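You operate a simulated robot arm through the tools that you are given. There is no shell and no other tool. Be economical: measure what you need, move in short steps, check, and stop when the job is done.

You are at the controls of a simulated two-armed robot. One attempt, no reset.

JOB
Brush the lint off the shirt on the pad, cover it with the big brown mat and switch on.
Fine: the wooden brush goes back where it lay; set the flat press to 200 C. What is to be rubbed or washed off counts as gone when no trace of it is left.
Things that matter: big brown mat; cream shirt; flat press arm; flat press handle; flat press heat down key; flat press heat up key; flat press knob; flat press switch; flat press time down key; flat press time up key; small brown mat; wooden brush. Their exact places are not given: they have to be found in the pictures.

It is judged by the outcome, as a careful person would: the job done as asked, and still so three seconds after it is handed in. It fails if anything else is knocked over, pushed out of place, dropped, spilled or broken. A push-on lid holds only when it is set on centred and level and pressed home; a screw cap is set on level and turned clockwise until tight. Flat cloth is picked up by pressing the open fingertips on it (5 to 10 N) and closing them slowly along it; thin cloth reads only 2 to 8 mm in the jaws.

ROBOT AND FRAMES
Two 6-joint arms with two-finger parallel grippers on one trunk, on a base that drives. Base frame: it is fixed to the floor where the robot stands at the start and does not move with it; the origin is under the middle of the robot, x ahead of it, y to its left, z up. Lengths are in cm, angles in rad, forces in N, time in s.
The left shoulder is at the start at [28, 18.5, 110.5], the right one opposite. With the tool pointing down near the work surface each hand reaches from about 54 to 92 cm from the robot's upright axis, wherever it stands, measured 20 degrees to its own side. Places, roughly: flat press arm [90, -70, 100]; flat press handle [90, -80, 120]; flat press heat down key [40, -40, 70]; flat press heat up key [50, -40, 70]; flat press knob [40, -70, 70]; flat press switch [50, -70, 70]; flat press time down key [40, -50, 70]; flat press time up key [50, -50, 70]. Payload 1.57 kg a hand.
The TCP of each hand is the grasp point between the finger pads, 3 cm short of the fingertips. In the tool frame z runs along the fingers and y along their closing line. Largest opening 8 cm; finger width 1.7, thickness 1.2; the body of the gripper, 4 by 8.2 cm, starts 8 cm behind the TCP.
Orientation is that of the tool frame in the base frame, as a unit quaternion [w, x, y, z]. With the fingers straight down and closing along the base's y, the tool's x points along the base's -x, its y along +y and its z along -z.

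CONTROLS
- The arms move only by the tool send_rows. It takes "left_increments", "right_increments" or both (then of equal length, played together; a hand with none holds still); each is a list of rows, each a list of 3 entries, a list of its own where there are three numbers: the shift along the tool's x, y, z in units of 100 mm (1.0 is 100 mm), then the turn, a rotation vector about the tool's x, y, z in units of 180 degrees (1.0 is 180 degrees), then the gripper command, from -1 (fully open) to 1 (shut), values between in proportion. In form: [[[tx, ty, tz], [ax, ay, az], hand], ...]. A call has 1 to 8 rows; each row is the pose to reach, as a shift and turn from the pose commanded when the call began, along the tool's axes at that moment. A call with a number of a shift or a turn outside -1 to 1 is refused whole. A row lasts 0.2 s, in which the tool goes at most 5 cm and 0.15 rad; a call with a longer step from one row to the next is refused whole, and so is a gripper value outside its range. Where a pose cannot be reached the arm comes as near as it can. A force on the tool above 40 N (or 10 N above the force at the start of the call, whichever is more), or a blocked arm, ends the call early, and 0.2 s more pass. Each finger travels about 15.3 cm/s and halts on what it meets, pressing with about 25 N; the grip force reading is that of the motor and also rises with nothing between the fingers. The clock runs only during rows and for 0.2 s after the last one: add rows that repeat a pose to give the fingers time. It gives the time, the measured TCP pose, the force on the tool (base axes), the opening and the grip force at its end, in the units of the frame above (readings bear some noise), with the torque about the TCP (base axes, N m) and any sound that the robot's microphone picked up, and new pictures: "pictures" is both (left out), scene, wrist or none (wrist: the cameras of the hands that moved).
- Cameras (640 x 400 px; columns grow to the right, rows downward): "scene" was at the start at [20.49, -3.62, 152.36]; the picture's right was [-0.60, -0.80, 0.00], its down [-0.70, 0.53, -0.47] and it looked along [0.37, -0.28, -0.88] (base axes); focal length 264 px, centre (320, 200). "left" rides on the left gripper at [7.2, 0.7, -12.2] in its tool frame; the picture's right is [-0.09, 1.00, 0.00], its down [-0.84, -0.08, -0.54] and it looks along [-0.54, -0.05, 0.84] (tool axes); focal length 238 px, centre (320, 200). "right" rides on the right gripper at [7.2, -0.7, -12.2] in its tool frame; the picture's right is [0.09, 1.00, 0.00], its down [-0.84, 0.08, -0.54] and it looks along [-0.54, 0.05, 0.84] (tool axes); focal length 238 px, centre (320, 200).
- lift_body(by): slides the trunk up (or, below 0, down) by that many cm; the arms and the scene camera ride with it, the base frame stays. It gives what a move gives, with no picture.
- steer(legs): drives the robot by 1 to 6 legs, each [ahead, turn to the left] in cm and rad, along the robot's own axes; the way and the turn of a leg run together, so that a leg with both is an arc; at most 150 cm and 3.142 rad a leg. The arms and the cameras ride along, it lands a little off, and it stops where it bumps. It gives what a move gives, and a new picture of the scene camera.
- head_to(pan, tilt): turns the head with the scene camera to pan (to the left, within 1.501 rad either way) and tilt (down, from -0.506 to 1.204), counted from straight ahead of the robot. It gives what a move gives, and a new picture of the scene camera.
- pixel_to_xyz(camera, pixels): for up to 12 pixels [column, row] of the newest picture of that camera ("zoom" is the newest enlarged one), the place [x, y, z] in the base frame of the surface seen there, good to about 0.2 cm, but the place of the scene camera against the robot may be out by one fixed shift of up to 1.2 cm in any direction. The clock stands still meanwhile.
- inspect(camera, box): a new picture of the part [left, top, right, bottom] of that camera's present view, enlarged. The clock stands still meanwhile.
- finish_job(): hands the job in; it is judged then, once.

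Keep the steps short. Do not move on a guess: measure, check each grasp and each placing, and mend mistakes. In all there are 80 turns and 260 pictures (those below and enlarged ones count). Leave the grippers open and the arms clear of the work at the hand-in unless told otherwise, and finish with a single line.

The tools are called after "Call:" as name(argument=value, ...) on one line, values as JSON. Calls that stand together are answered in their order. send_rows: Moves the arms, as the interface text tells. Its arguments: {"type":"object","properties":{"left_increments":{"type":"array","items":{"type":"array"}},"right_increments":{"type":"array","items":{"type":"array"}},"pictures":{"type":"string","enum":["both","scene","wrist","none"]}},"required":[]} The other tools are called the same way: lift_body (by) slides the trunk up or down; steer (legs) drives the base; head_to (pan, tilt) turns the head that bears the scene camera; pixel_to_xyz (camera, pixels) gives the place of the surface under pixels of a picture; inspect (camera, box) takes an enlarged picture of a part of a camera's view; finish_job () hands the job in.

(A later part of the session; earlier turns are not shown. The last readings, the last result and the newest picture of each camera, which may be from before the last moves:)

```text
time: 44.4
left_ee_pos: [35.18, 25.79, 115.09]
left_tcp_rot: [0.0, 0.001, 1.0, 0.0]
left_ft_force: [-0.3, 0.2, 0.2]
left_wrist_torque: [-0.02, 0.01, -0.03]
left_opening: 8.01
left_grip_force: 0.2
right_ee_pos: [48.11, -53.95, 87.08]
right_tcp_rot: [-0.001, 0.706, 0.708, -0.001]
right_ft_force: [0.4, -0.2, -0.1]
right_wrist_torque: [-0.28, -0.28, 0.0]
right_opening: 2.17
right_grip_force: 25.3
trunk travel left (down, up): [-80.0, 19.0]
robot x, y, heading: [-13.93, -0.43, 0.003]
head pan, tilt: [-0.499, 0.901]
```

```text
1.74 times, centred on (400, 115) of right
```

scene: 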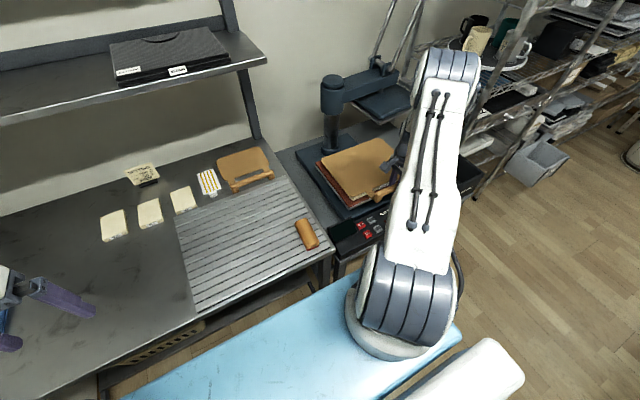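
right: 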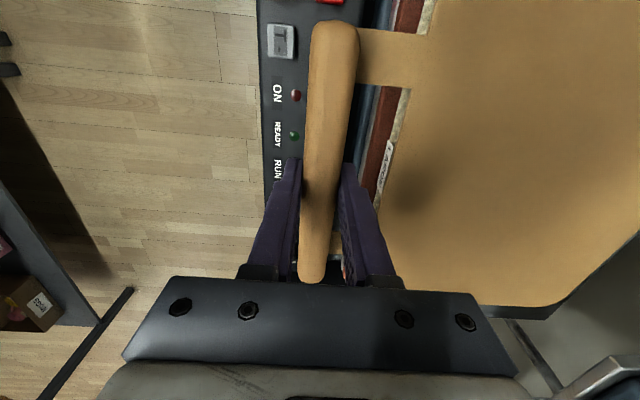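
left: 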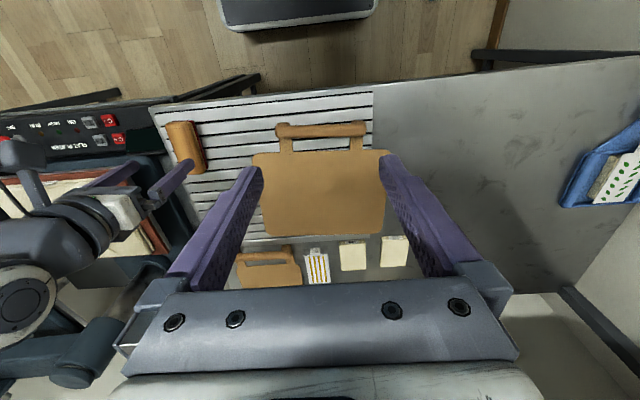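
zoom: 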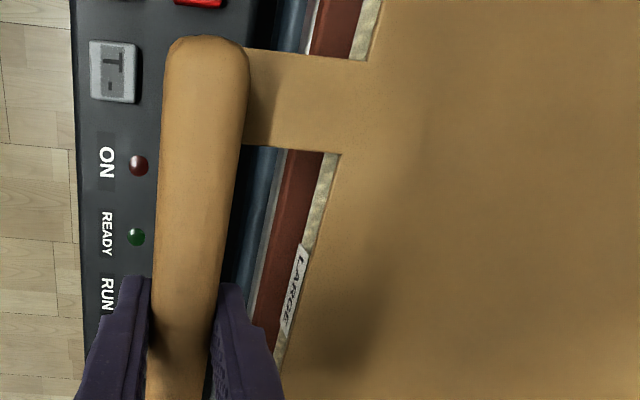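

Near margin is only 0.3 cm while the far is ≈ 1.2. Lift slightly, shift 0.4 toward me, re-lower, then release straight up.

Call:
send_rows(right_increments=[[[0, 0, -0.05], [0, 0, 0], 1], [[0, -0.04, -0.05], [0, 0, 0], 1], [[0, -0.04, -0.02], [0, 0, 0], 1], [[0, -0.04, 0], [0, 0, 0], 1], [[0, -0.04, 0.005], [0, 0, 0], 1]], pictures="none")

Call:
send_rows(right_increments=[[[0, 0, 0], [0, 0, 0], 0.4], [[0, 0, 0], [0, 0, 0], 0.2], [[0, 0, 0], [0, 0, 0], -0.1], [[0, 0, 0], [0, 0, 0], -0.1], [[0, 0, -0.3], [0, 0, 0], -0.1], [[0, 0, -0.6], [0, 0, 0], -0.1], [[0, 0, -0.9], [0, 0, 0], -0.1]], pictures="both")

Call:
inspect(camera="scene", box=[310, 120, 410, 220])

```text
time: 45.6
left_ee_pos: [35.15, 25.8, 115.06]
left_tcp_rot: [0.0, 0.0, 1.0, 0.0]
left_ft_force: [1.0, -0.2, 0.3]
left_wrist_torque: [0.03, 0.02, -0.01]
left_opening: 8.01
left_grip_force: 0.0
right_ee_pos: [47.72, -54.06, 86.97]
right_tcp_rot: [0.0, 0.706, 0.708, 0.0]
right_ft_force: [0.5, -1.0, -0.1]
right_wrist_torque: [-0.27, -0.23, -0.03]
right_opening: 2.18
right_grip_force: 24.8
trunk travel left (down, up): [-80.0, 19.0]
robot x, y, heading: [-13.95, -0.54, 0.002]
head pan, tilt: [-0.499, 0.901]
```

```text
time: 47.2
left_ee_pos: [35.26, 25.74, 115.09]
left_tcp_rot: [0.001, 0.0, 1.0, 0.0]
left_ft_force: [0.4, -0.8, -0.3]
left_wrist_torque: [0.04, -0.02, 0.01]
left_opening: 7.99
left_grip_force: 0.1
right_ee_pos: [47.68, -53.84, 96.06]
right_tcp_rot: [-0.001, 0.706, 0.708, -0.001]
right_ft_force: [-1.3, 0.2, 0.3]
right_wrist_torque: [0.0, 0.02, -0.02]
right_opening: 4.4
right_grip_force: 0.0
trunk travel left (down, up): [-80.0, 19.0]
robot x, y, heading: [-14.25, -0.16, 0.006]
head pan, tilt: [-0.499, 0.901]
```

scene: 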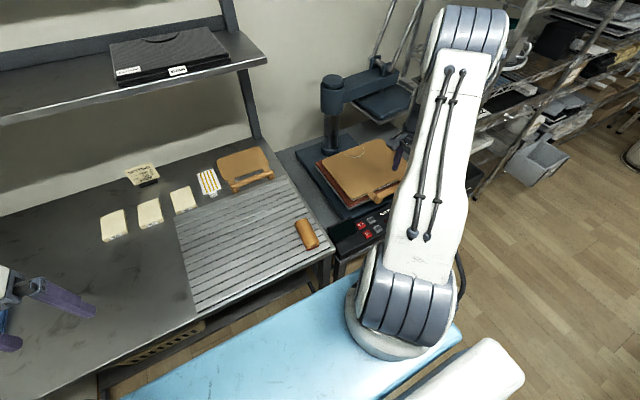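
right: 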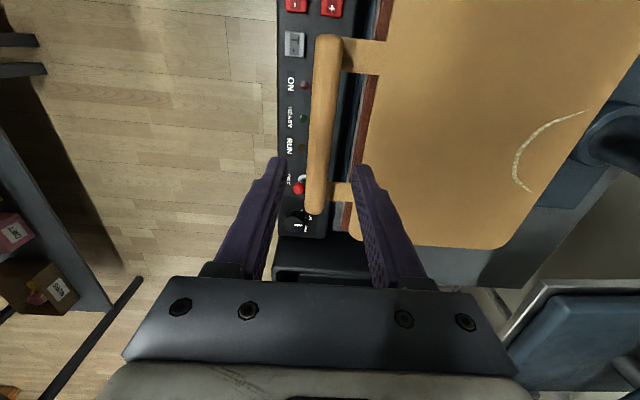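

```text
4.00 times, centred on (360, 170) of scene
```

zoom: 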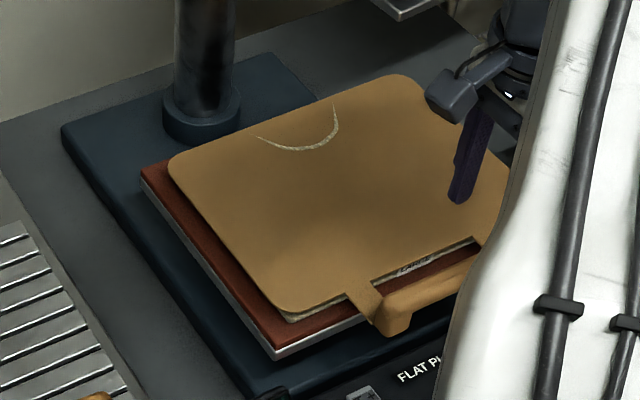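

The mat lies on the shirt, covering it, with handle toward me. Check its levelness and margins, then raise and turn the wrist back for the switch.

Call:
pixel_to_xyz(camera="zoom", pixels=[[173, 165], [215, 100], [395, 82], [280, 300], [330, 285], [300, 200], [430, 250], [290, 318], [200, 215]])

Call:
pixel_to_xyz(camera="right", pixels=[[372, 110], [365, 110], [360, 230], [450, 245], [320, 45], [318, 200], [330, 120], [500, 240]])

Call:
send_rows(right_increments=[[[0, 0, -0.3], [0, 0, 0], -0.1], [[0, -0.1, -0.5], [0, 0, -0.045], 1], [[0, -0.2, -0.5], [0, 0, -0.09], 1], [[0, -0.3, -0.5], [0, 0, -0.135], 1], [[0, -0.4, -0.5], [0, 0, -0.18], 1], [[0, -0.5, -0.5], [0, 0, -0.225], 1], [[0, -0.5, -0.5], [0, 0, -0.27], 1], [[0, -0.5, -0.5], [0, 0, -0.315], 1]], pictures="none")

Call:
send_rows(right_increments=[[[0, 0, 0], [0, 0, -0.045], 1], [[0, 0, 0], [0, 0, -0.09], 1], [[0, 0, 0], [0, 0, -0.135], 1], [[0, 0, 0], [0, 0, -0.184], 1], [[0, 0, 0], [0, 0, -0.184], 1]], pictures="wrist")

```text
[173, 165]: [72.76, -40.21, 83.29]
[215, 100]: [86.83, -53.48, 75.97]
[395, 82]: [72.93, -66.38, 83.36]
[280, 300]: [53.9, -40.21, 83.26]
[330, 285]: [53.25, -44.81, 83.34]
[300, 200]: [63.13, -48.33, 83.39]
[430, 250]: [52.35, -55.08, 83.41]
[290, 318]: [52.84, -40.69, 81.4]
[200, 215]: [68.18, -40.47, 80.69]
```

```text
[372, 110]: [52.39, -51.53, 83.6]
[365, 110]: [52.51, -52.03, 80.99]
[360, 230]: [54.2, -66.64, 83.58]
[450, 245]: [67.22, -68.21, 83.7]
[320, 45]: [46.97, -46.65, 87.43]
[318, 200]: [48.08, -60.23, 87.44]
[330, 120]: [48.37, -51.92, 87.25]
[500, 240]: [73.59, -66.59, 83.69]
```

```text
time: 49.0
left_ee_pos: [35.16, 25.8, 115.14]
left_tcp_rot: [0.0, -0.001, 1.0, 0.0]
left_ft_force: [-0.3, -0.2, -0.3]
left_wrist_torque: [0.02, 0.01, 0.01]
left_opening: 8.0
left_grip_force: 0.0
right_ee_pos: [42.67, -53.92, 101.02]
right_tcp_rot: [-0.002, 0.285, 0.958, -0.001]
right_ft_force: [-0.4, 0.1, -1.1]
right_wrist_torque: [0.02, -0.01, -0.03]
right_opening: 0.0
right_grip_force: 21.1
trunk travel left (down, up): [-80.0, 19.0]
robot x, y, heading: [-14.46, 0.23, -0.001]
head pan, tilt: [-0.499, 0.901]
```

```text
refused: row 4 steps farther than a row can; nothing moved
```

Mat lies level and covers the shirt. Finish the wrist turn with shorter steps.

Call:
send_rows(right_increments=[[[0, 0, 0], [0, 0, -0.045], 1], [[0, 0, 0], [0, 0, -0.09], 1], [[0, 0, 0], [0, 0, -0.135], 1], [[0, 0, 0], [0, 0, -0.18], 1], [[0, 0, 0], [0, 0, -0.184], 1]], pictures="none")

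Call:
send_rows(right_increments=[[[0, -0.2, 0], [0, -0.042, 0], 1], [[0, -0.4, 0], [0, -0.084, 0], 1], [[0, -0.6, 0], [0, -0.126, 0], 1], [[0.2, -0.9, 0], [0, -0.167, 0], 1], [[0.2, -0.9, 0], [0, -0.167, 0], 1]], pictures="both")

```text
time: 50.2
left_ee_pos: [35.08, 25.74, 115.08]
left_tcp_rot: [-0.001, 0.0, 1.0, 0.0]
left_ft_force: [-0.3, -0.6, -0.5]
left_wrist_torque: [0.02, 0.02, 0.02]
left_opening: 7.99
left_grip_force: 0.0
right_ee_pos: [42.77, -54.01, 101.15]
right_tcp_rot: [0.0, -0.001, 1.0, 0.0]
right_ft_force: [0.7, 0.9, 0.5]
right_wrist_torque: [0.0, 0.04, -0.01]
right_opening: 0.0
right_grip_force: 20.9
trunk travel left (down, up): [-80.0, 19.0]
robot x, y, heading: [-14.18, 0.03, -0.003]
head pan, tilt: [-0.499, 0.901]
```

```text
time: 51.4
left_ee_pos: [35.17, 25.75, 115.15]
left_tcp_rot: [0.001, 0.0, 1.0, 0.0]
left_ft_force: [0.6, 0.7, -0.3]
left_wrist_torque: [-0.01, -0.02, -0.01]
left_opening: 8.02
left_grip_force: 0.0
right_ee_pos: [40.49, -62.87, 101.23]
right_tcp_rot: [0.259, 0.0, 0.966, 0.0]
right_ft_force: [0.0, -0.7, 0.9]
right_wrist_torque: [0.04, 0.03, 0.02]
right_opening: 0.0
right_grip_force: 21.3
trunk travel left (down, up): [-80.0, 19.0]
robot x, y, heading: [-14.06, -0.18, 0.002]
head pan, tilt: [-0.499, 0.901]
```

scene: 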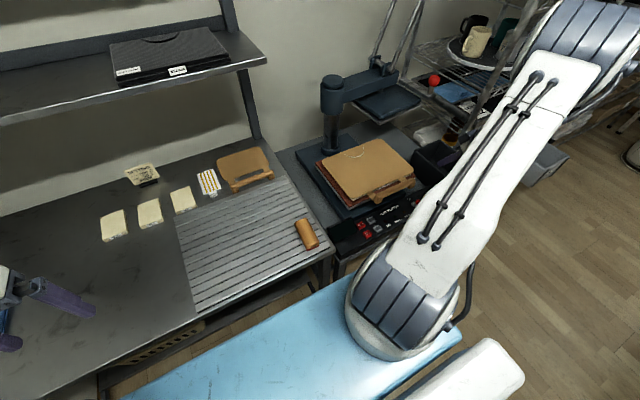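
right: 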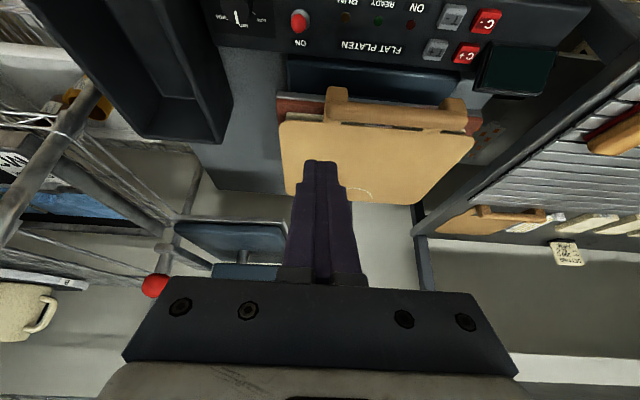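

Tilt is good; the switch is visible at (300,20). Zoom on it and measure.

Call:
inspect(camera="right", box=[200, 0, 360, 70])

Call:
pixel_to_xyz(camera="right", pixels=[[298, 15], [298, 22], [299, 29], [305, 22], [302, 43], [320, 30], [485, 21], [467, 54], [452, 17], [435, 50], [340, 95], [338, 118]])

```text
4.00 times, centred on (280, 35) of right
```

zoom: 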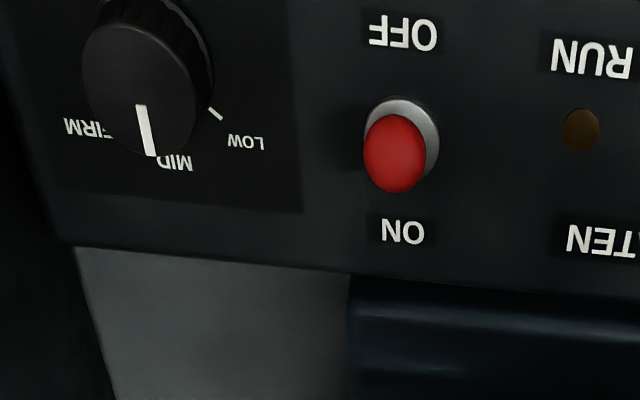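

```text
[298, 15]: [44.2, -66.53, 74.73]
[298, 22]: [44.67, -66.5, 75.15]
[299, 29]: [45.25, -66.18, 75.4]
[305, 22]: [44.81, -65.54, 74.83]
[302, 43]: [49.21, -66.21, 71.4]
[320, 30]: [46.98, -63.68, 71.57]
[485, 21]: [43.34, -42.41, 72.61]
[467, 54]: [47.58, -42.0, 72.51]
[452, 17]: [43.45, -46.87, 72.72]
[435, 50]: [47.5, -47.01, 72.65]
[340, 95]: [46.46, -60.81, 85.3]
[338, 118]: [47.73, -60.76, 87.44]
```

Knob of the switch ≈ (45.0, -66.2, 74.6), panel at 71.5, ON is away from me (+x). I'll descend with closed fingertips on its near side.

Call:
send_rows(right_increments=[[[0.25, -0.16, 0.42], [0, 0, 0], 1], [[0.5, -0.32, 0.866], [0, 0, 0], 1], [[0.5, -0.32, 0.866], [0, 0, 0], 1]], pictures="none")

Call:
send_rows(right_increments=[[[0.25, 0, 0.42], [0, 0, 0], 1], [[0.5, 0, 0.866], [0, 0, 0], 1], [[0.5, 0, 0.866], [0, 0, 0], 1]], pictures="both")

```text
refused: row 1 steps farther than a row can; nothing moved
```

```text
refused: row 2 steps farther than a row can; nothing moved
```

Shorter rows.

Call:
send_rows(right_increments=[[[0.2, -0.1, 0.35], [0, 0, 0], 1], [[0.4, -0.2, 0.7], [0, 0, 0], 1], [[0.5, -0.32, 0.866], [0, 0, 0], 1]], pictures="none")

Call:
send_rows(right_increments=[[[0.2, 0, 0.35], [0, 0, 0], 1], [[0.4, 0, 0.7], [0, 0, 0], 1], [[0.5, 0, 0.866], [0, 0, 0], 1], [[0.5, 0, 0.866], [0, 0, 0], 1]], pictures="both")

```text
time: 52.2
left_ee_pos: [35.08, 25.7, 115.25]
left_tcp_rot: [0.0, 0.001, 1.0, -0.001]
left_ft_force: [0.0, -0.2, 0.4]
left_wrist_torque: [0.02, 0.02, -0.03]
left_opening: 8.0
left_grip_force: 0.0
right_ee_pos: [40.71, -66.12, 91.05]
right_tcp_rot: [0.258, 0.001, 0.966, 0.0]
right_ft_force: [-0.4, 0.2, -0.4]
right_wrist_torque: [0.06, -0.01, 0.01]
right_opening: 0.0
right_grip_force: 21.2
trunk travel left (down, up): [-80.0, 19.0]
robot x, y, heading: [-14.06, 0.06, -0.001]
head pan, tilt: [-0.499, 0.901]
```

```text
time: 53.2
left_ee_pos: [35.05, 25.72, 115.08]
left_tcp_rot: [-0.001, 0.0, 1.0, 0.001]
left_ft_force: [-0.4, 0.3, 0.3]
left_wrist_torque: [-0.02, -0.01, -0.02]
left_opening: 8.0
left_grip_force: 0.0
right_ee_pos: [40.7, -66.23, 81.04]
right_tcp_rot: [0.258, 0.001, 0.966, 0.0]
right_ft_force: [-0.3, -0.4, 0.1]
right_wrist_torque: [0.02, -0.01, 0.0]
right_opening: 0.0
right_grip_force: 21.3
trunk travel left (down, up): [-80.0, 19.0]
robot x, y, heading: [-13.97, 0.03, -0.002]
head pan, tilt: [-0.499, 0.901]
```

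scene: 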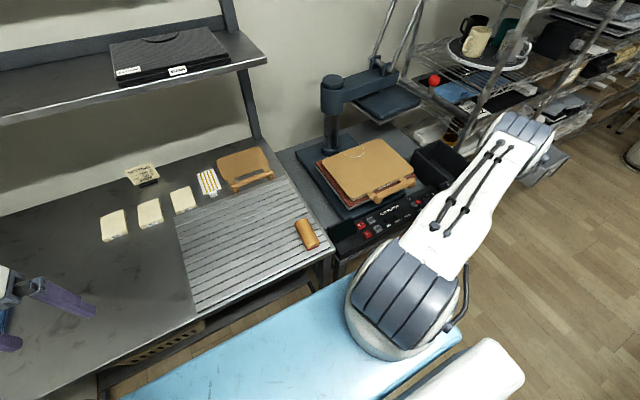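
right: 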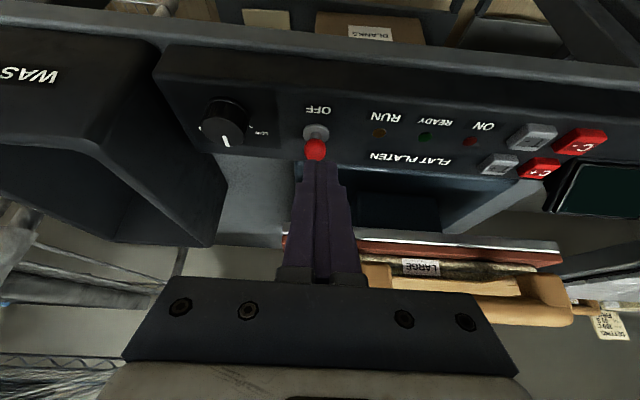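

Lower in front of the knob to TCP z 76.

Call:
send_rows(right_increments=[[[0.14, 0, 0.2], [0, 0, 0], 1], [[0.285, 0, 0.413], [0, 0, 0], 1], [[0.285, 0, 0.413], [0, 0, 0], 1]], pictures="wrist")

Call:
inspect(camera="right", box=[240, 80, 400, 200])

```text
time: 54.0
left_ee_pos: [35.04, 25.81, 115.1]
left_tcp_rot: [0.0, 0.0, 1.0, 0.0]
left_ft_force: [0.1, 0.3, 0.1]
left_wrist_torque: [0.01, 0.02, 0.01]
left_opening: 7.99
left_grip_force: 0.0
right_ee_pos: [40.19, -66.21, 76.12]
right_tcp_rot: [0.258, 0.0, 0.966, 0.0]
right_ft_force: [1.0, 0.0, 0.6]
right_wrist_torque: [0.02, -0.01, -0.01]
right_opening: 0.0
right_grip_force: 21.6
trunk travel left (down, up): [-80.0, 19.0]
robot x, y, heading: [-13.88, 0.06, 0.001]
head pan, tilt: [-0.499, 0.901]
```

right: 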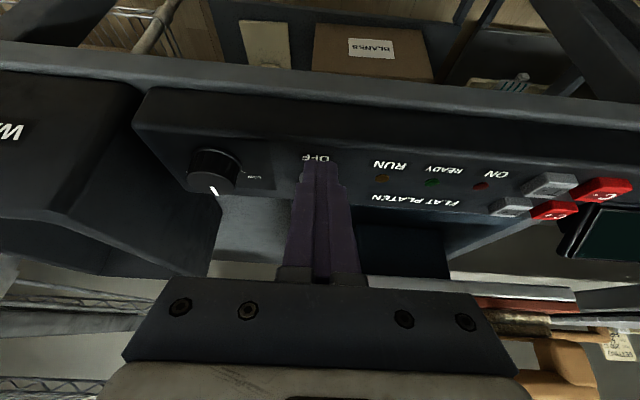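

```text
3.33 times, centred on (320, 140) of right
```

zoom: 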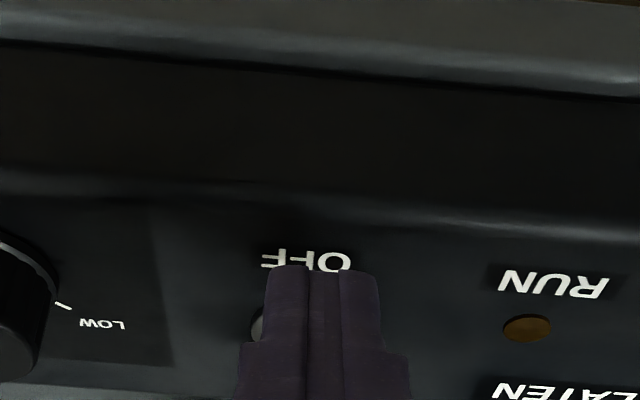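

Fingertips are on the OFF (near) side. Push +x in 1 cm steps.

Call:
send_rows(right_increments=[[[-0.087, 0, 0.05], [0, 0, 0], 1], [[-0.173, 0, 0.1], [0, 0, 0], 1], [[-0.22, 0, 0.125], [0, 0, 0], 1], [[-0.26, 0, 0.15], [0, 0, 0], 1], [[-0.3, 0, 0.175], [0, 0, 0], 1]], pictures="both")

Call:
inspect(camera="scene", box=[340, 180, 460, 250])

```text
time: 55.2
left_ee_pos: [35.06, 25.68, 115.05]
left_tcp_rot: [-0.001, 0.0, 1.0, -0.001]
left_ft_force: [-0.1, -0.5, 0.2]
left_wrist_torque: [0.02, -0.03, 0.02]
left_opening: 8.01
left_grip_force: 0.1
right_ee_pos: [43.78, -66.19, 76.1]
right_tcp_rot: [0.258, 0.001, 0.966, 0.0]
right_ft_force: [-3.1, 0.1, -0.4]
right_wrist_torque: [0.01, 0.06, -0.05]
right_opening: 0.01
right_grip_force: 20.6
trunk travel left (down, up): [-80.0, 19.0]
robot x, y, heading: [-14.14, -0.09, -0.002]
head pan, tilt: [-0.499, 0.901]
heard: click
```

scene: 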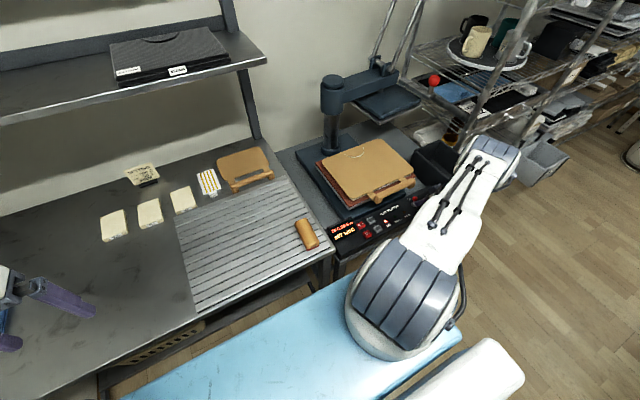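
right: 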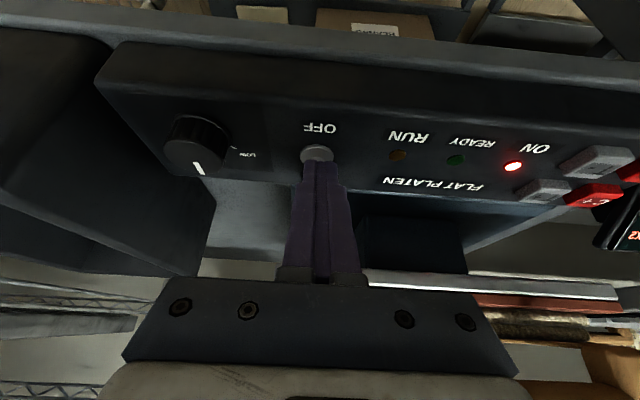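

```text
5.33 times, centred on (400, 215) of scene
```

zoom: 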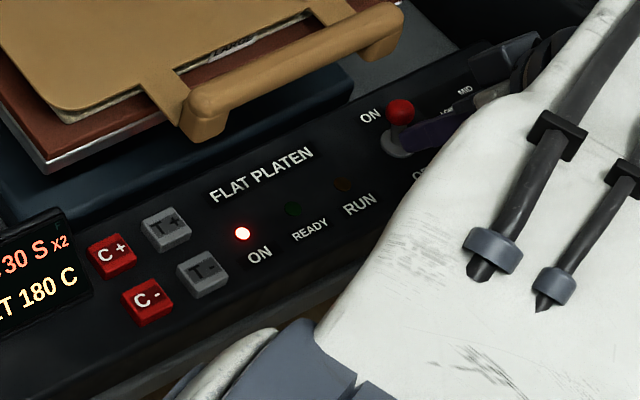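

Click; ON lamp lit. Read the display, and back the finger away.

Call:
inspect(camera="scene", box=[320, 215, 370, 250])

Call:
send_rows(right_increments=[[[0.087, 0, -0.05], [0, 0, 0], 1], [[0.2, 0, -0.115], [0, 0, 0], 1], [[0.1, 0, -0.3], [0, 0, 0], 1], [[-0.1, 0, -0.65], [0, 0, 0], 1]], pictures="wrist")

```text
11.43 times, centred on (345, 232) of scene
```

zoom: 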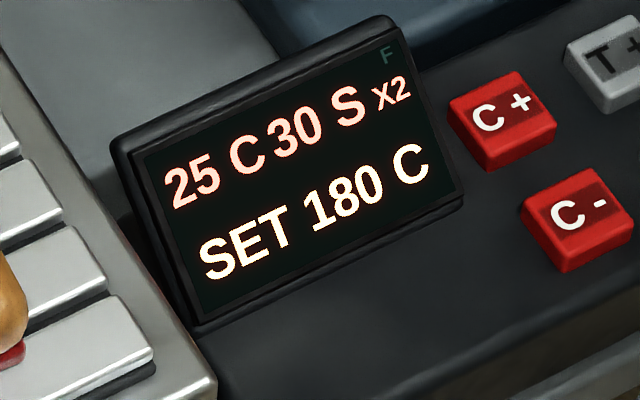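

```text
time: 56.2
left_ee_pos: [35.19, 25.77, 115.13]
left_tcp_rot: [-0.001, 0.0, 1.0, 0.0]
left_ft_force: [-0.3, -0.7, -0.8]
left_wrist_torque: [0.03, 0.05, -0.01]
left_opening: 8.01
left_grip_force: 0.1
right_ee_pos: [41.39, -66.19, 82.06]
right_tcp_rot: [0.259, 0.001, 0.966, -0.001]
right_ft_force: [0.0, -0.4, -0.3]
right_wrist_torque: [-0.01, -0.03, 0.03]
right_opening: 0.0
right_grip_force: 21.1
trunk travel left (down, up): [-80.0, 19.0]
robot x, y, heading: [-14.12, 0.46, 0.002]
head pan, tilt: [-0.499, 0.901]
```

right: 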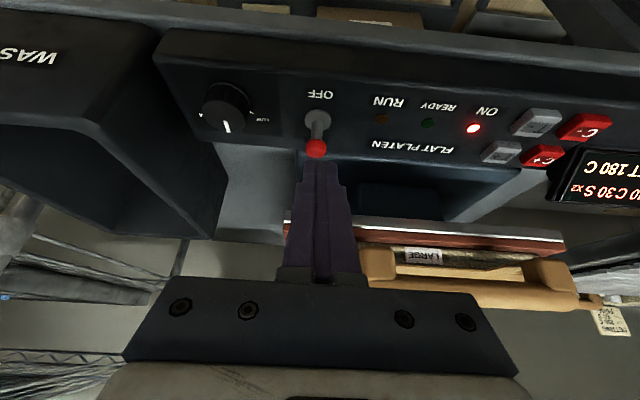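

Display: 25 C, 30 S ×2, SET 180 C. C+ must be raised to 200. Move along to above C+ (47.5, -42.2).

Call:
send_rows(right_increments=[[[0, 0.4, 0], [0, 0, 0], 1], [[0, 0.8, 0], [0, 0, 0], 1], [[0, 1.0, 0], [0, 0, 0], 1]], pictures="none")

Call:
send_rows(right_increments=[[[0, 0.4, 0], [0, 0, 0], 1], [[0, 0.8, 0], [0, 0, 0], 1], [[0, 1.0, 0], [0, 0, 0], 1]], pictures="none")

Call:
send_rows(right_increments=[[[0, 0.4, 0], [0, 0, 0], 1], [[-0.2, 0.4, 0.115], [0, 0, 0], 1], [[-0.398, 0.4, 0.23], [0, 0, 0], 1], [[-0.398, 0.4, 0.23], [0, 0, 0], 1]], pictures="both")

Call:
pixel_to_xyz(camera="scene", pixels=[[366, 232], [362, 226]])

```text
time: 57.0
left_ee_pos: [35.12, 25.84, 115.04]
left_tcp_rot: [-0.001, 0.001, 1.0, 0.0]
left_ft_force: [0.6, -0.3, 0.4]
left_wrist_torque: [-0.02, 0.0, 0.03]
left_opening: 8.02
left_grip_force: 0.1
right_ee_pos: [41.46, -56.28, 82.23]
right_tcp_rot: [0.257, 0.001, 0.966, 0.0]
right_ft_force: [0.1, -0.7, -1.7]
right_wrist_torque: [0.03, 0.0, 0.01]
right_opening: 0.0
right_grip_force: 21.5
trunk travel left (down, up): [-80.0, 19.0]
robot x, y, heading: [-14.34, 0.0, 0.002]
head pan, tilt: [-0.499, 0.901]
```

```text
time: 57.8
left_ee_pos: [35.08, 25.66, 115.0]
left_tcp_rot: [0.0, 0.0, 1.0, 0.0]
left_ft_force: [-0.9, 0.0, 0.4]
left_wrist_torque: [-0.01, 0.02, -0.05]
left_opening: 8.03
left_grip_force: 0.0
right_ee_pos: [43.02, -49.5, 83.28]
right_tcp_rot: [0.256, 0.002, 0.967, 0.007]
right_ft_force: [0.3, 0.2, -0.3]
right_wrist_torque: [-0.01, -0.01, 0.02]
right_opening: 0.0
right_grip_force: 21.4
right hand out of reach, approached as far as the arm can: row 2, 3
trunk travel left (down, up): [-80.0, 19.0]
robot x, y, heading: [-14.14, 0.22, 0.007]
head pan, tilt: [-0.499, 0.901]
```

```text
time: 58.8
left_ee_pos: [35.18, 25.81, 114.93]
left_tcp_rot: [0.0, 0.0, 1.0, 0.0]
left_ft_force: [0.1, 0.3, 0.6]
left_wrist_torque: [0.0, 0.01, -0.01]
left_opening: 8.0
left_grip_force: 0.0
right_ee_pos: [48.28, -46.52, 83.9]
right_tcp_rot: [0.257, 0.002, 0.966, 0.003]
right_ft_force: [-0.5, -0.1, 0.6]
right_wrist_torque: [-0.01, 0.01, -0.01]
right_opening: 0.01
right_grip_force: 21.2
right hand out of reach, approached as far as the arm can: row 1, 2, 3, 4
trunk travel left (down, up): [-80.0, 19.0]
robot x, y, heading: [-13.92, -0.11, -0.003]
head pan, tilt: [-0.499, 0.901]
```

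scene: 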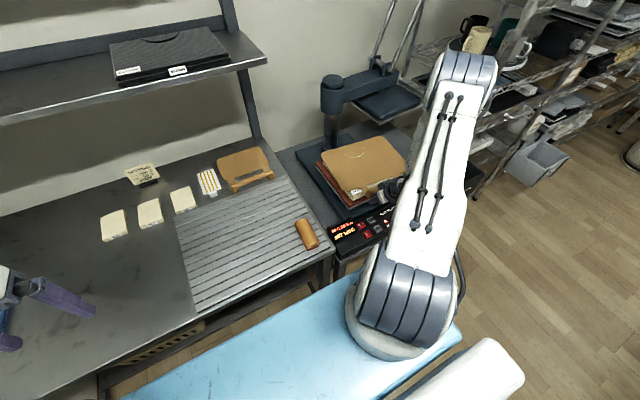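
right: 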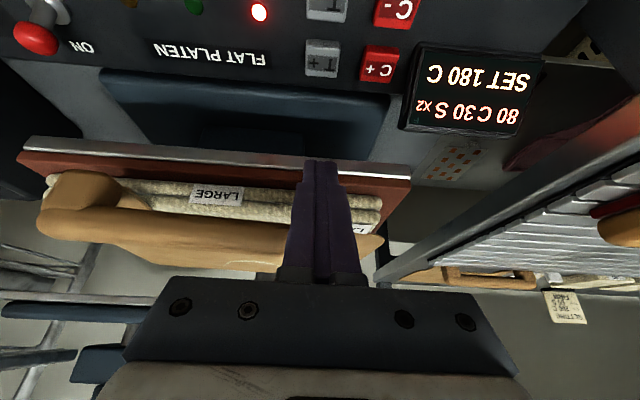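

```text
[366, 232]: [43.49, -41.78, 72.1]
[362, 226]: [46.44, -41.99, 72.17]
```

The hand is too close in for this tilt and drifted near the handle's end. Check whether the mat was touched.

Call:
inspect(camera="scene", box=[310, 120, 430, 250])

Call:
pixel_to_xyz(camera="right", pixels=[[80, 180], [120, 215], [370, 245], [365, 235], [250, 255]])

```text
3.08 times, centred on (370, 185) of scene
```

zoom: 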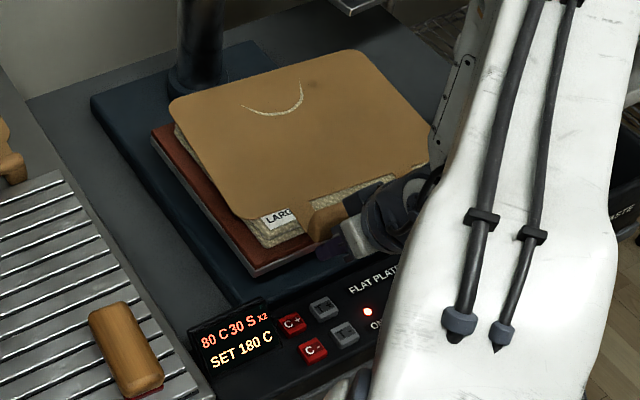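

```text
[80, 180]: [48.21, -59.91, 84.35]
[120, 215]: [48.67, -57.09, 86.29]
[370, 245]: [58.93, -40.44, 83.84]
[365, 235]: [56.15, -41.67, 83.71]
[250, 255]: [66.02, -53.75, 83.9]
```

The mat was pivoted by the hand. I'll look closely before retreating.

Call:
inspect(camera="right", box=[20, 130, 420, 300])

Call:
inspect(camera="scene", box=[355, 170, 405, 215])

```text
1.60 times, centred on (220, 215) of right
```

zoom: 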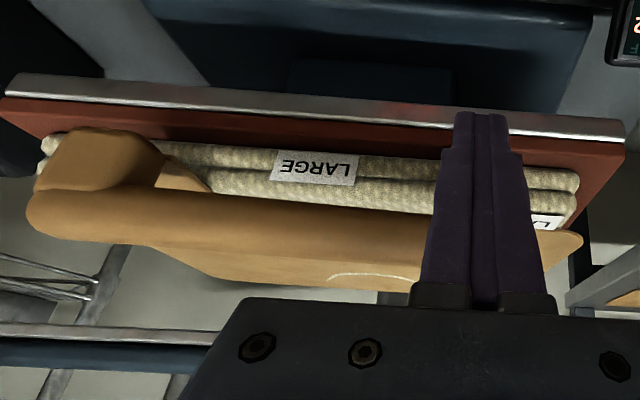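

```text
8.89 times, centred on (380, 192) of scene
```

zoom: 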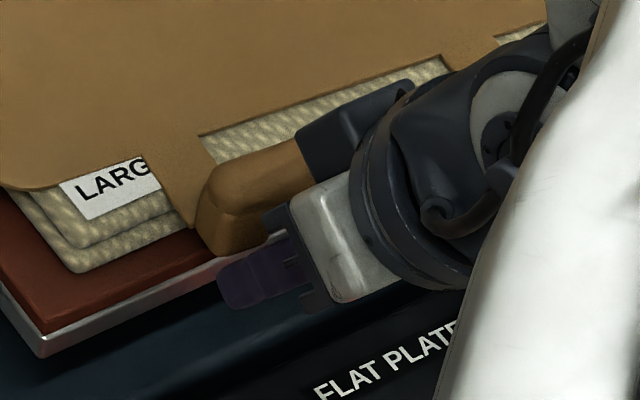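

The gripper body sits on the near side against the rod. Backing the base 8 cm retreats it straight away from the rod; then raise.

Call:
steer(legs=[[-8, 0]])

Call:
send_rows(right_increments=[[[-0.15, 0, -0.26], [0, 0, 0], 1], [[-0.35, 0, -0.6], [0, 0, 0], 1], [[-0.5, 0, -0.86], [0, 0, 0], 1], [[-0.5, 0, -0.86], [0, 0, 0], 1]], pictures="both")

Call:
inspect(camera="scene", box=[300, 110, 450, 240])

```text
time: 59.9
left_ee_pos: [27.01, 25.63, 115.06]
left_tcp_rot: [0.001, 0.001, 1.0, -0.001]
left_ft_force: [0.3, -0.5, 0.0]
left_wrist_torque: [-0.02, 0.03, 0.03]
left_opening: 7.99
left_grip_force: 0.1
right_ee_pos: [40.39, -46.45, 83.87]
right_tcp_rot: [0.257, 0.002, 0.966, 0.002]
right_ft_force: [0.2, -0.2, -0.6]
right_wrist_torque: [0.0, 0.03, 0.0]
right_opening: 0.02
right_grip_force: 21.2
trunk travel left (down, up): [-80.0, 19.0]
robot x, y, heading: [-21.8, -0.17, 0.003]
head pan, tilt: [-0.499, 0.901]
```

scene: 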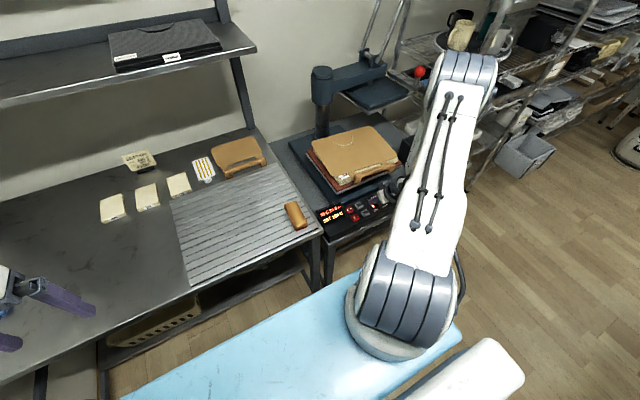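

```text
time: 60.9
left_ee_pos: [27.08, 25.75, 115.08]
left_tcp_rot: [0.0, 0.0, 1.0, 0.0]
left_ft_force: [-0.7, -0.2, -0.2]
left_wrist_torque: [-0.01, -0.04, 0.0]
left_opening: 8.0
left_grip_force: 0.1
right_ee_pos: [40.29, -46.61, 93.99]
right_tcp_rot: [0.257, 0.001, 0.967, 0.003]
right_ft_force: [-0.4, -0.4, -0.3]
right_wrist_torque: [0.01, 0.0, 0.01]
right_opening: 0.0
right_grip_force: 21.4
trunk travel left (down, up): [-80.0, 19.0]
robot x, y, heading: [-22.22, 0.14, -0.001]
head pan, tilt: [-0.499, 0.901]
```

scene: 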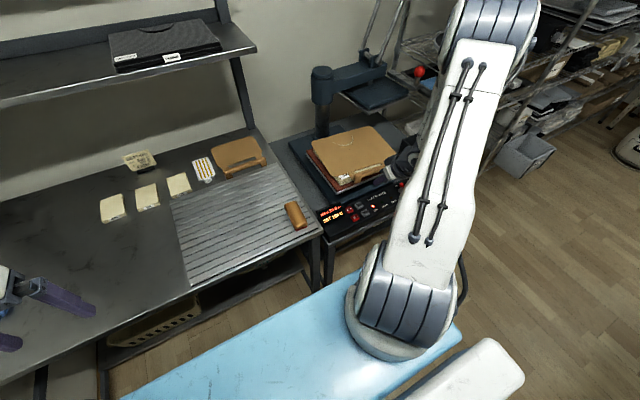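
right: 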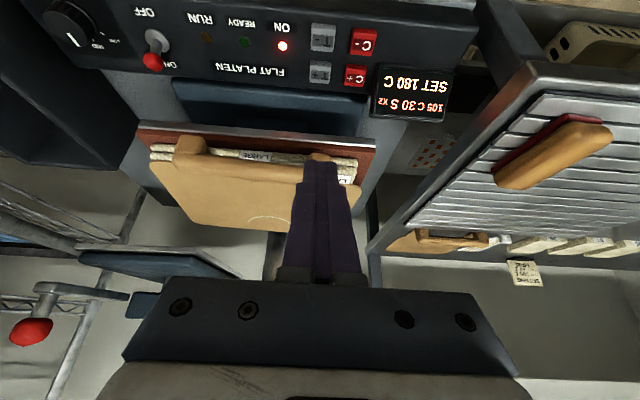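

```text
3.08 times, centred on (375, 175) of scene
```

zoom: 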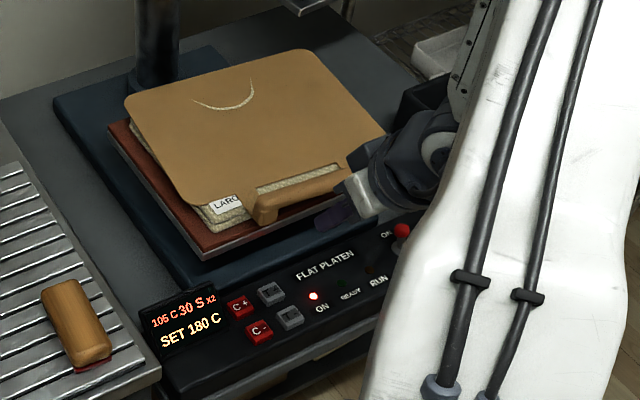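

Display still SET 180. The shirt is in place; the mat is just turned a little. From this base position C+ is well within reach, so set the heat first: move above C+ at (47.5, -42.2).

Call:
send_rows(right_increments=[[[0.2, 0.15, 0.34], [0, 0, 0], 1], [[0.4, 0.3, 0.68], [0, 0, 0], 1], [[0.5, 0.44, 0.866], [0, 0, 0], 1]], pictures="none")

Call:
send_rows(right_increments=[[[-0.1, 0, 0.38], [0, 0, 0], 1], [[-0.204, 0, 0.787], [0, 0, 0], 1], [[-0.204, 0, 0.787], [0, 0, 0], 1]], pictures="both")

```text
time: 61.7
left_ee_pos: [27.03, 25.74, 115.12]
left_tcp_rot: [0.0, 0.0, 1.0, 0.001]
left_ft_force: [0.0, -0.6, -0.5]
left_wrist_torque: [0.0, -0.01, -0.01]
left_opening: 7.99
left_grip_force: 0.1
right_ee_pos: [41.94, -43.83, 84.7]
right_tcp_rot: [0.255, 0.002, 0.967, 0.009]
right_ft_force: [-0.5, 0.9, 0.2]
right_wrist_torque: [0.02, 0.0, 0.02]
right_opening: 0.01
right_grip_force: 21.4
right hand out of reach, approached as far as the arm can: row 2, 3
trunk travel left (down, up): [-80.0, 19.0]
robot x, y, heading: [-21.8, 0.08, -0.001]
head pan, tilt: [-0.499, 0.901]
```

```text
time: 62.5
left_ee_pos: [27.12, 25.79, 115.05]
left_tcp_rot: [0.0, 0.001, 1.0, 0.0]
left_ft_force: [-0.4, 0.8, -0.3]
left_wrist_torque: [0.01, 0.04, -0.02]
left_opening: 8.0
left_grip_force: 0.1
right_ee_pos: [47.68, -43.63, 78.82]
right_tcp_rot: [0.257, 0.001, 0.966, 0.002]
right_ft_force: [0.7, -0.1, -0.4]
right_wrist_torque: [-0.01, -0.01, 0.0]
right_opening: 0.0
right_grip_force: 21.2
trunk travel left (down, up): [-80.0, 19.0]
robot x, y, heading: [-22.22, 0.12, 0.001]
head pan, tilt: [-0.499, 0.901]
```

scene: 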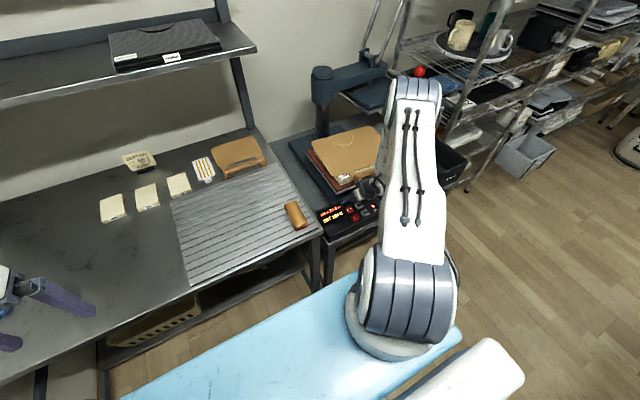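
right: 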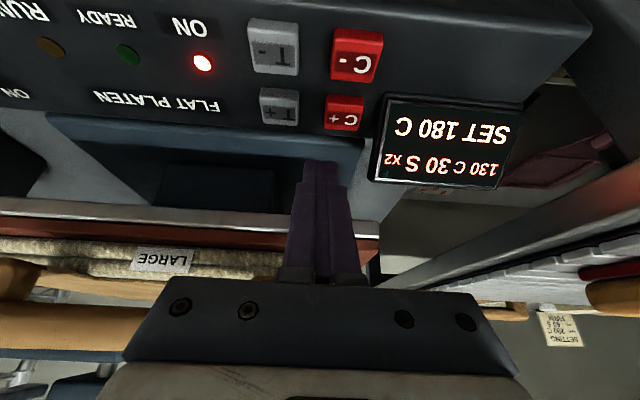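

Correct to be over C+: shift dx -1.7, dy +1.4, then lower 3.

Call:
send_rows(right_increments=[[[0.147, 0.14, -0.085], [0, 0, 0], 1], [[0.147, 0.14, -0.085], [0, 0, 0], 1], [[0.222, 0.14, 0.045], [0, 0, 0], 1], [[0.297, 0.14, 0.175], [0, 0, 0], 1]], pictures="both")

Call:
inspect(camera="scene", box=[315, 180, 395, 240])

```text
time: 63.5
left_ee_pos: [27.06, 25.71, 115.09]
left_tcp_rot: [0.0, 0.0, 1.0, 0.001]
left_ft_force: [-0.1, -0.3, 0.2]
left_wrist_torque: [-0.01, 0.0, -0.03]
left_opening: 7.99
left_grip_force: 0.0
right_ee_pos: [46.56, -42.95, 76.16]
right_tcp_rot: [0.255, 0.002, 0.967, 0.006]
right_ft_force: [-0.2, -0.2, -1.2]
right_wrist_torque: [0.01, -0.04, 0.03]
right_opening: 0.0
right_grip_force: 20.9
right hand out of reach, approached as far as the arm can: row 1, 2, 3, 4
trunk travel left (down, up): [-80.0, 19.0]
robot x, y, heading: [-21.9, -0.25, 0.0]
head pan, tilt: [-0.499, 0.901]
```

scene: 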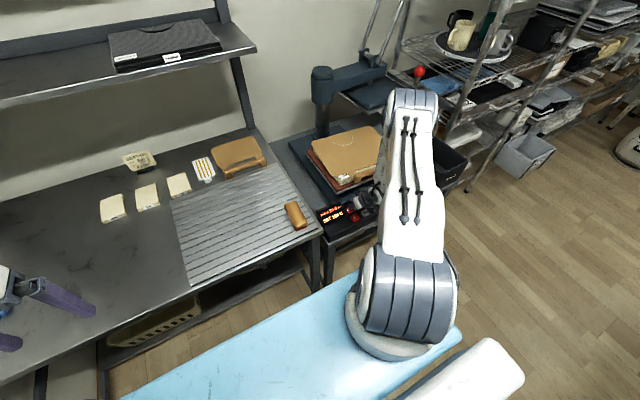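
right: 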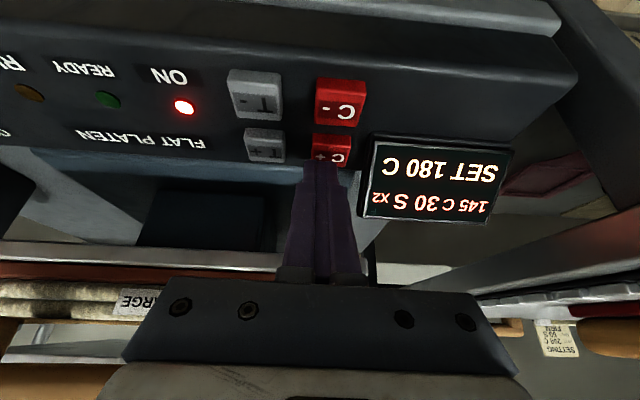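

```text
6.67 times, centred on (355, 210) of scene
```

zoom: 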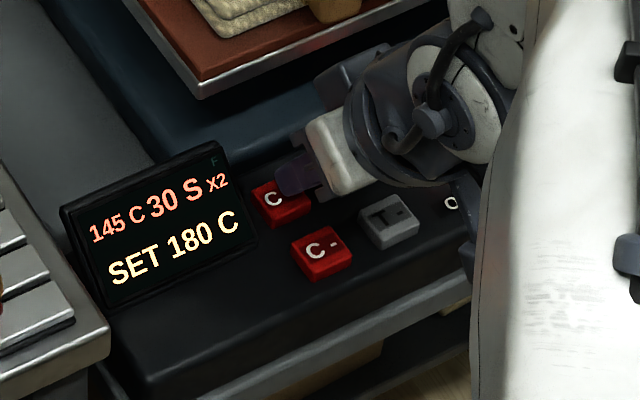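

The tip is nearly over C+ but at the arm's inner limit. Raise 3 cm, back the base 5 cm more, then re-approach.

Call:
send_rows(right_increments=[[[-0.15, 0, -0.26], [0, 0, 0], 1], [[-0.15, 0, -0.26], [0, 0, 0], 1]], pictures="none")

Call:
steer(legs=[[-6, 0]])

Call:
send_rows(right_increments=[[[-0.26, 0, 0.15], [0, 0, 0], 1], [[-0.52, 0, 0.3], [0, 0, 0], 1], [[-0.52, 0, 0.3], [0, 0, 0], 1]], pictures="wrist")

```text
time: 64.1
left_ee_pos: [27.12, 25.75, 115.1]
left_tcp_rot: [-0.001, 0.001, 1.0, 0.001]
left_ft_force: [0.4, -0.6, 0.2]
left_wrist_torque: [0.04, -0.03, -0.02]
left_opening: 8.01
left_grip_force: 0.1
right_ee_pos: [46.55, -42.89, 79.09]
right_tcp_rot: [0.258, 0.002, 0.966, 0.004]
right_ft_force: [-0.7, -1.0, 0.2]
right_wrist_torque: [-0.01, 0.03, 0.01]
right_opening: 0.0
right_grip_force: 21.1
trunk travel left (down, up): [-80.0, 19.0]
robot x, y, heading: [-21.75, 0.01, -0.002]
head pan, tilt: [-0.499, 0.901]
```

```text
time: 65.1
left_ee_pos: [20.99, 25.85, 115.1]
left_tcp_rot: [0.0, 0.0, 1.0, 0.001]
left_ft_force: [-0.1, 1.0, -0.2]
left_wrist_torque: [0.0, 0.01, 0.02]
left_opening: 8.0
left_grip_force: 0.1
right_ee_pos: [40.31, -43.05, 79.14]
right_tcp_rot: [0.257, 0.001, 0.966, 0.003]
right_ft_force: [0.0, 0.0, 0.5]
right_wrist_torque: [0.03, 0.01, 0.0]
right_opening: 0.03
right_grip_force: 21.4
trunk travel left (down, up): [-80.0, 19.0]
robot x, y, heading: [-28.2, -0.1, -0.002]
head pan, tilt: [-0.499, 0.901]
```

scene: 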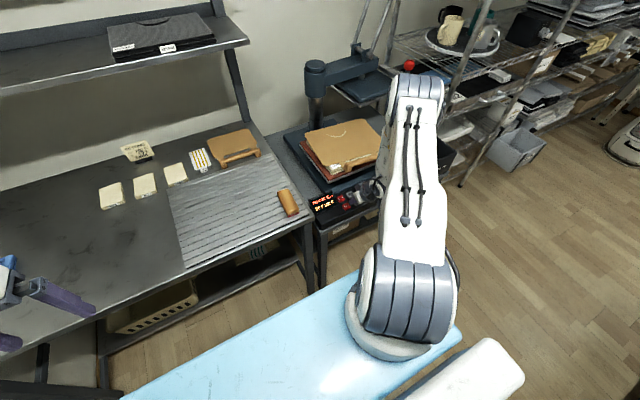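

```text
time: 65.9
left_ee_pos: [21.05, 25.74, 115.06]
left_tcp_rot: [0.0, 0.0, 1.0, 0.0]
left_ft_force: [0.9, 0.1, -1.1]
left_wrist_torque: [0.02, 0.01, 0.01]
left_opening: 7.97
left_grip_force: 0.0
right_ee_pos: [46.37, -42.97, 79.07]
right_tcp_rot: [0.257, 0.002, 0.966, 0.002]
right_ft_force: [-0.5, 0.3, 0.3]
right_wrist_torque: [-0.01, -0.01, -0.02]
right_opening: 0.0
right_grip_force: 20.9
trunk travel left (down, up): [-80.0, 19.0]
robot x, y, heading: [-28.18, 0.29, 0.003]
head pan, tilt: [-0.499, 0.901]
```

right: 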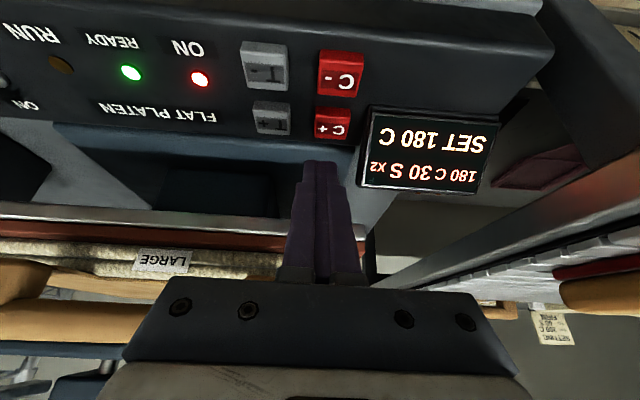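

In reach now. Lower over C+ then press gently once.

Call:
send_rows(right_increments=[[[0.1, 0.065, 0.14], [0, 0, 0], 1], [[0.207, 0.065, 0.285], [0, 0, 0], 1], [[0.23, 0.065, 0.325], [0, 0, 0], 1], [[0.242, 0.065, 0.345], [0, 0, 0], 1]], pictures="wrist")

```text
time: 66.9
left_ee_pos: [20.91, 25.73, 115.18]
left_tcp_rot: [0.001, 0.001, 1.0, 0.0]
left_ft_force: [0.5, -0.5, -0.8]
left_wrist_torque: [0.01, -0.01, -0.01]
left_opening: 8.01
left_grip_force: 0.0
right_ee_pos: [45.86, -42.37, 74.96]
right_tcp_rot: [0.257, 0.002, 0.966, 0.003]
right_ft_force: [-2.0, -1.7, 2.2]
right_wrist_torque: [-0.04, 0.02, 0.02]
right_opening: 0.02
right_grip_force: 21.6
trunk travel left (down, up): [-80.0, 19.0]
robot x, y, heading: [-28.4, -0.02, 0.004]
head pan, tilt: [-0.499, 0.901]
heard: click
```

right: 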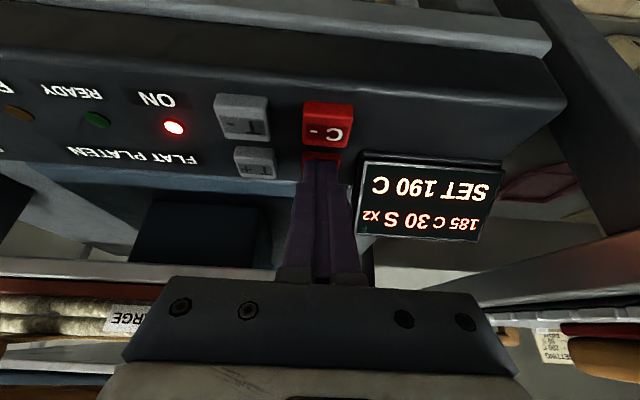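

One click: SET 190. Release, press once more the same depth, then lift.

Call:
send_rows(right_increments=[[[-0.05, 0, -0.09], [0, 0, 0], 1], [[-0.05, 0, -0.09], [0, 0, 0], 1], [[-0.02, 0, -0.035], [0, 0, 0], 1], [[0, 0, 0], [0, 0, 0], 1], [[0, 0, 0], [0, 0, 0], 1], [[-0.05, 0, -0.09], [0, 0, 0], 1], [[-0.15, 0, -0.26], [0, 0, 0], 1]], pictures="wrist")

Call:
inspect(camera="right", box=[340, 70, 520, 240])

```text
time: 68.5
left_ee_pos: [20.81, 25.73, 115.11]
left_tcp_rot: [-0.001, 0.0, 1.0, 0.0]
left_ft_force: [0.0, -0.3, 0.5]
left_wrist_torque: [0.01, -0.01, 0.02]
left_opening: 8.02
left_grip_force: 0.0
right_ee_pos: [45.99, -42.29, 78.06]
right_tcp_rot: [0.257, 0.002, 0.966, 0.003]
right_ft_force: [0.3, 0.0, -0.4]
right_wrist_torque: [0.0, -0.01, 0.0]
right_opening: 0.0
right_grip_force: 21.8
trunk travel left (down, up): [-80.0, 19.0]
robot x, y, heading: [-28.0, -0.07, -0.002]
head pan, tilt: [-0.499, 0.901]
heard: click
```

right: 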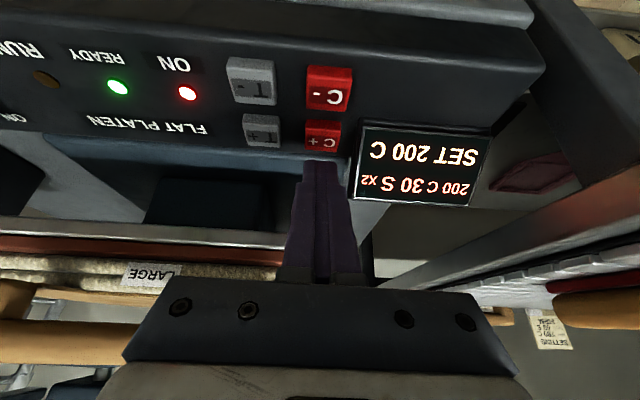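

```text
2.35 times, centred on (430, 155) of right
```

zoom: 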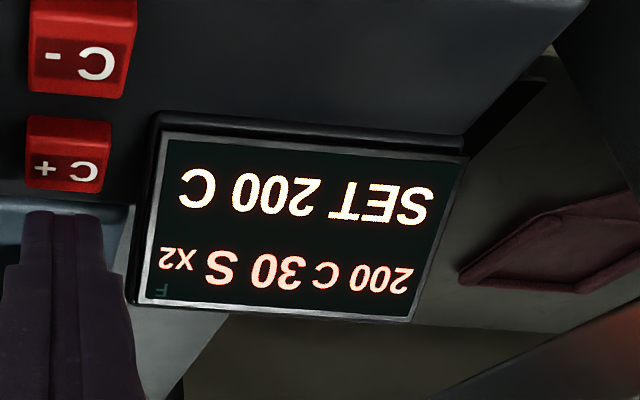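

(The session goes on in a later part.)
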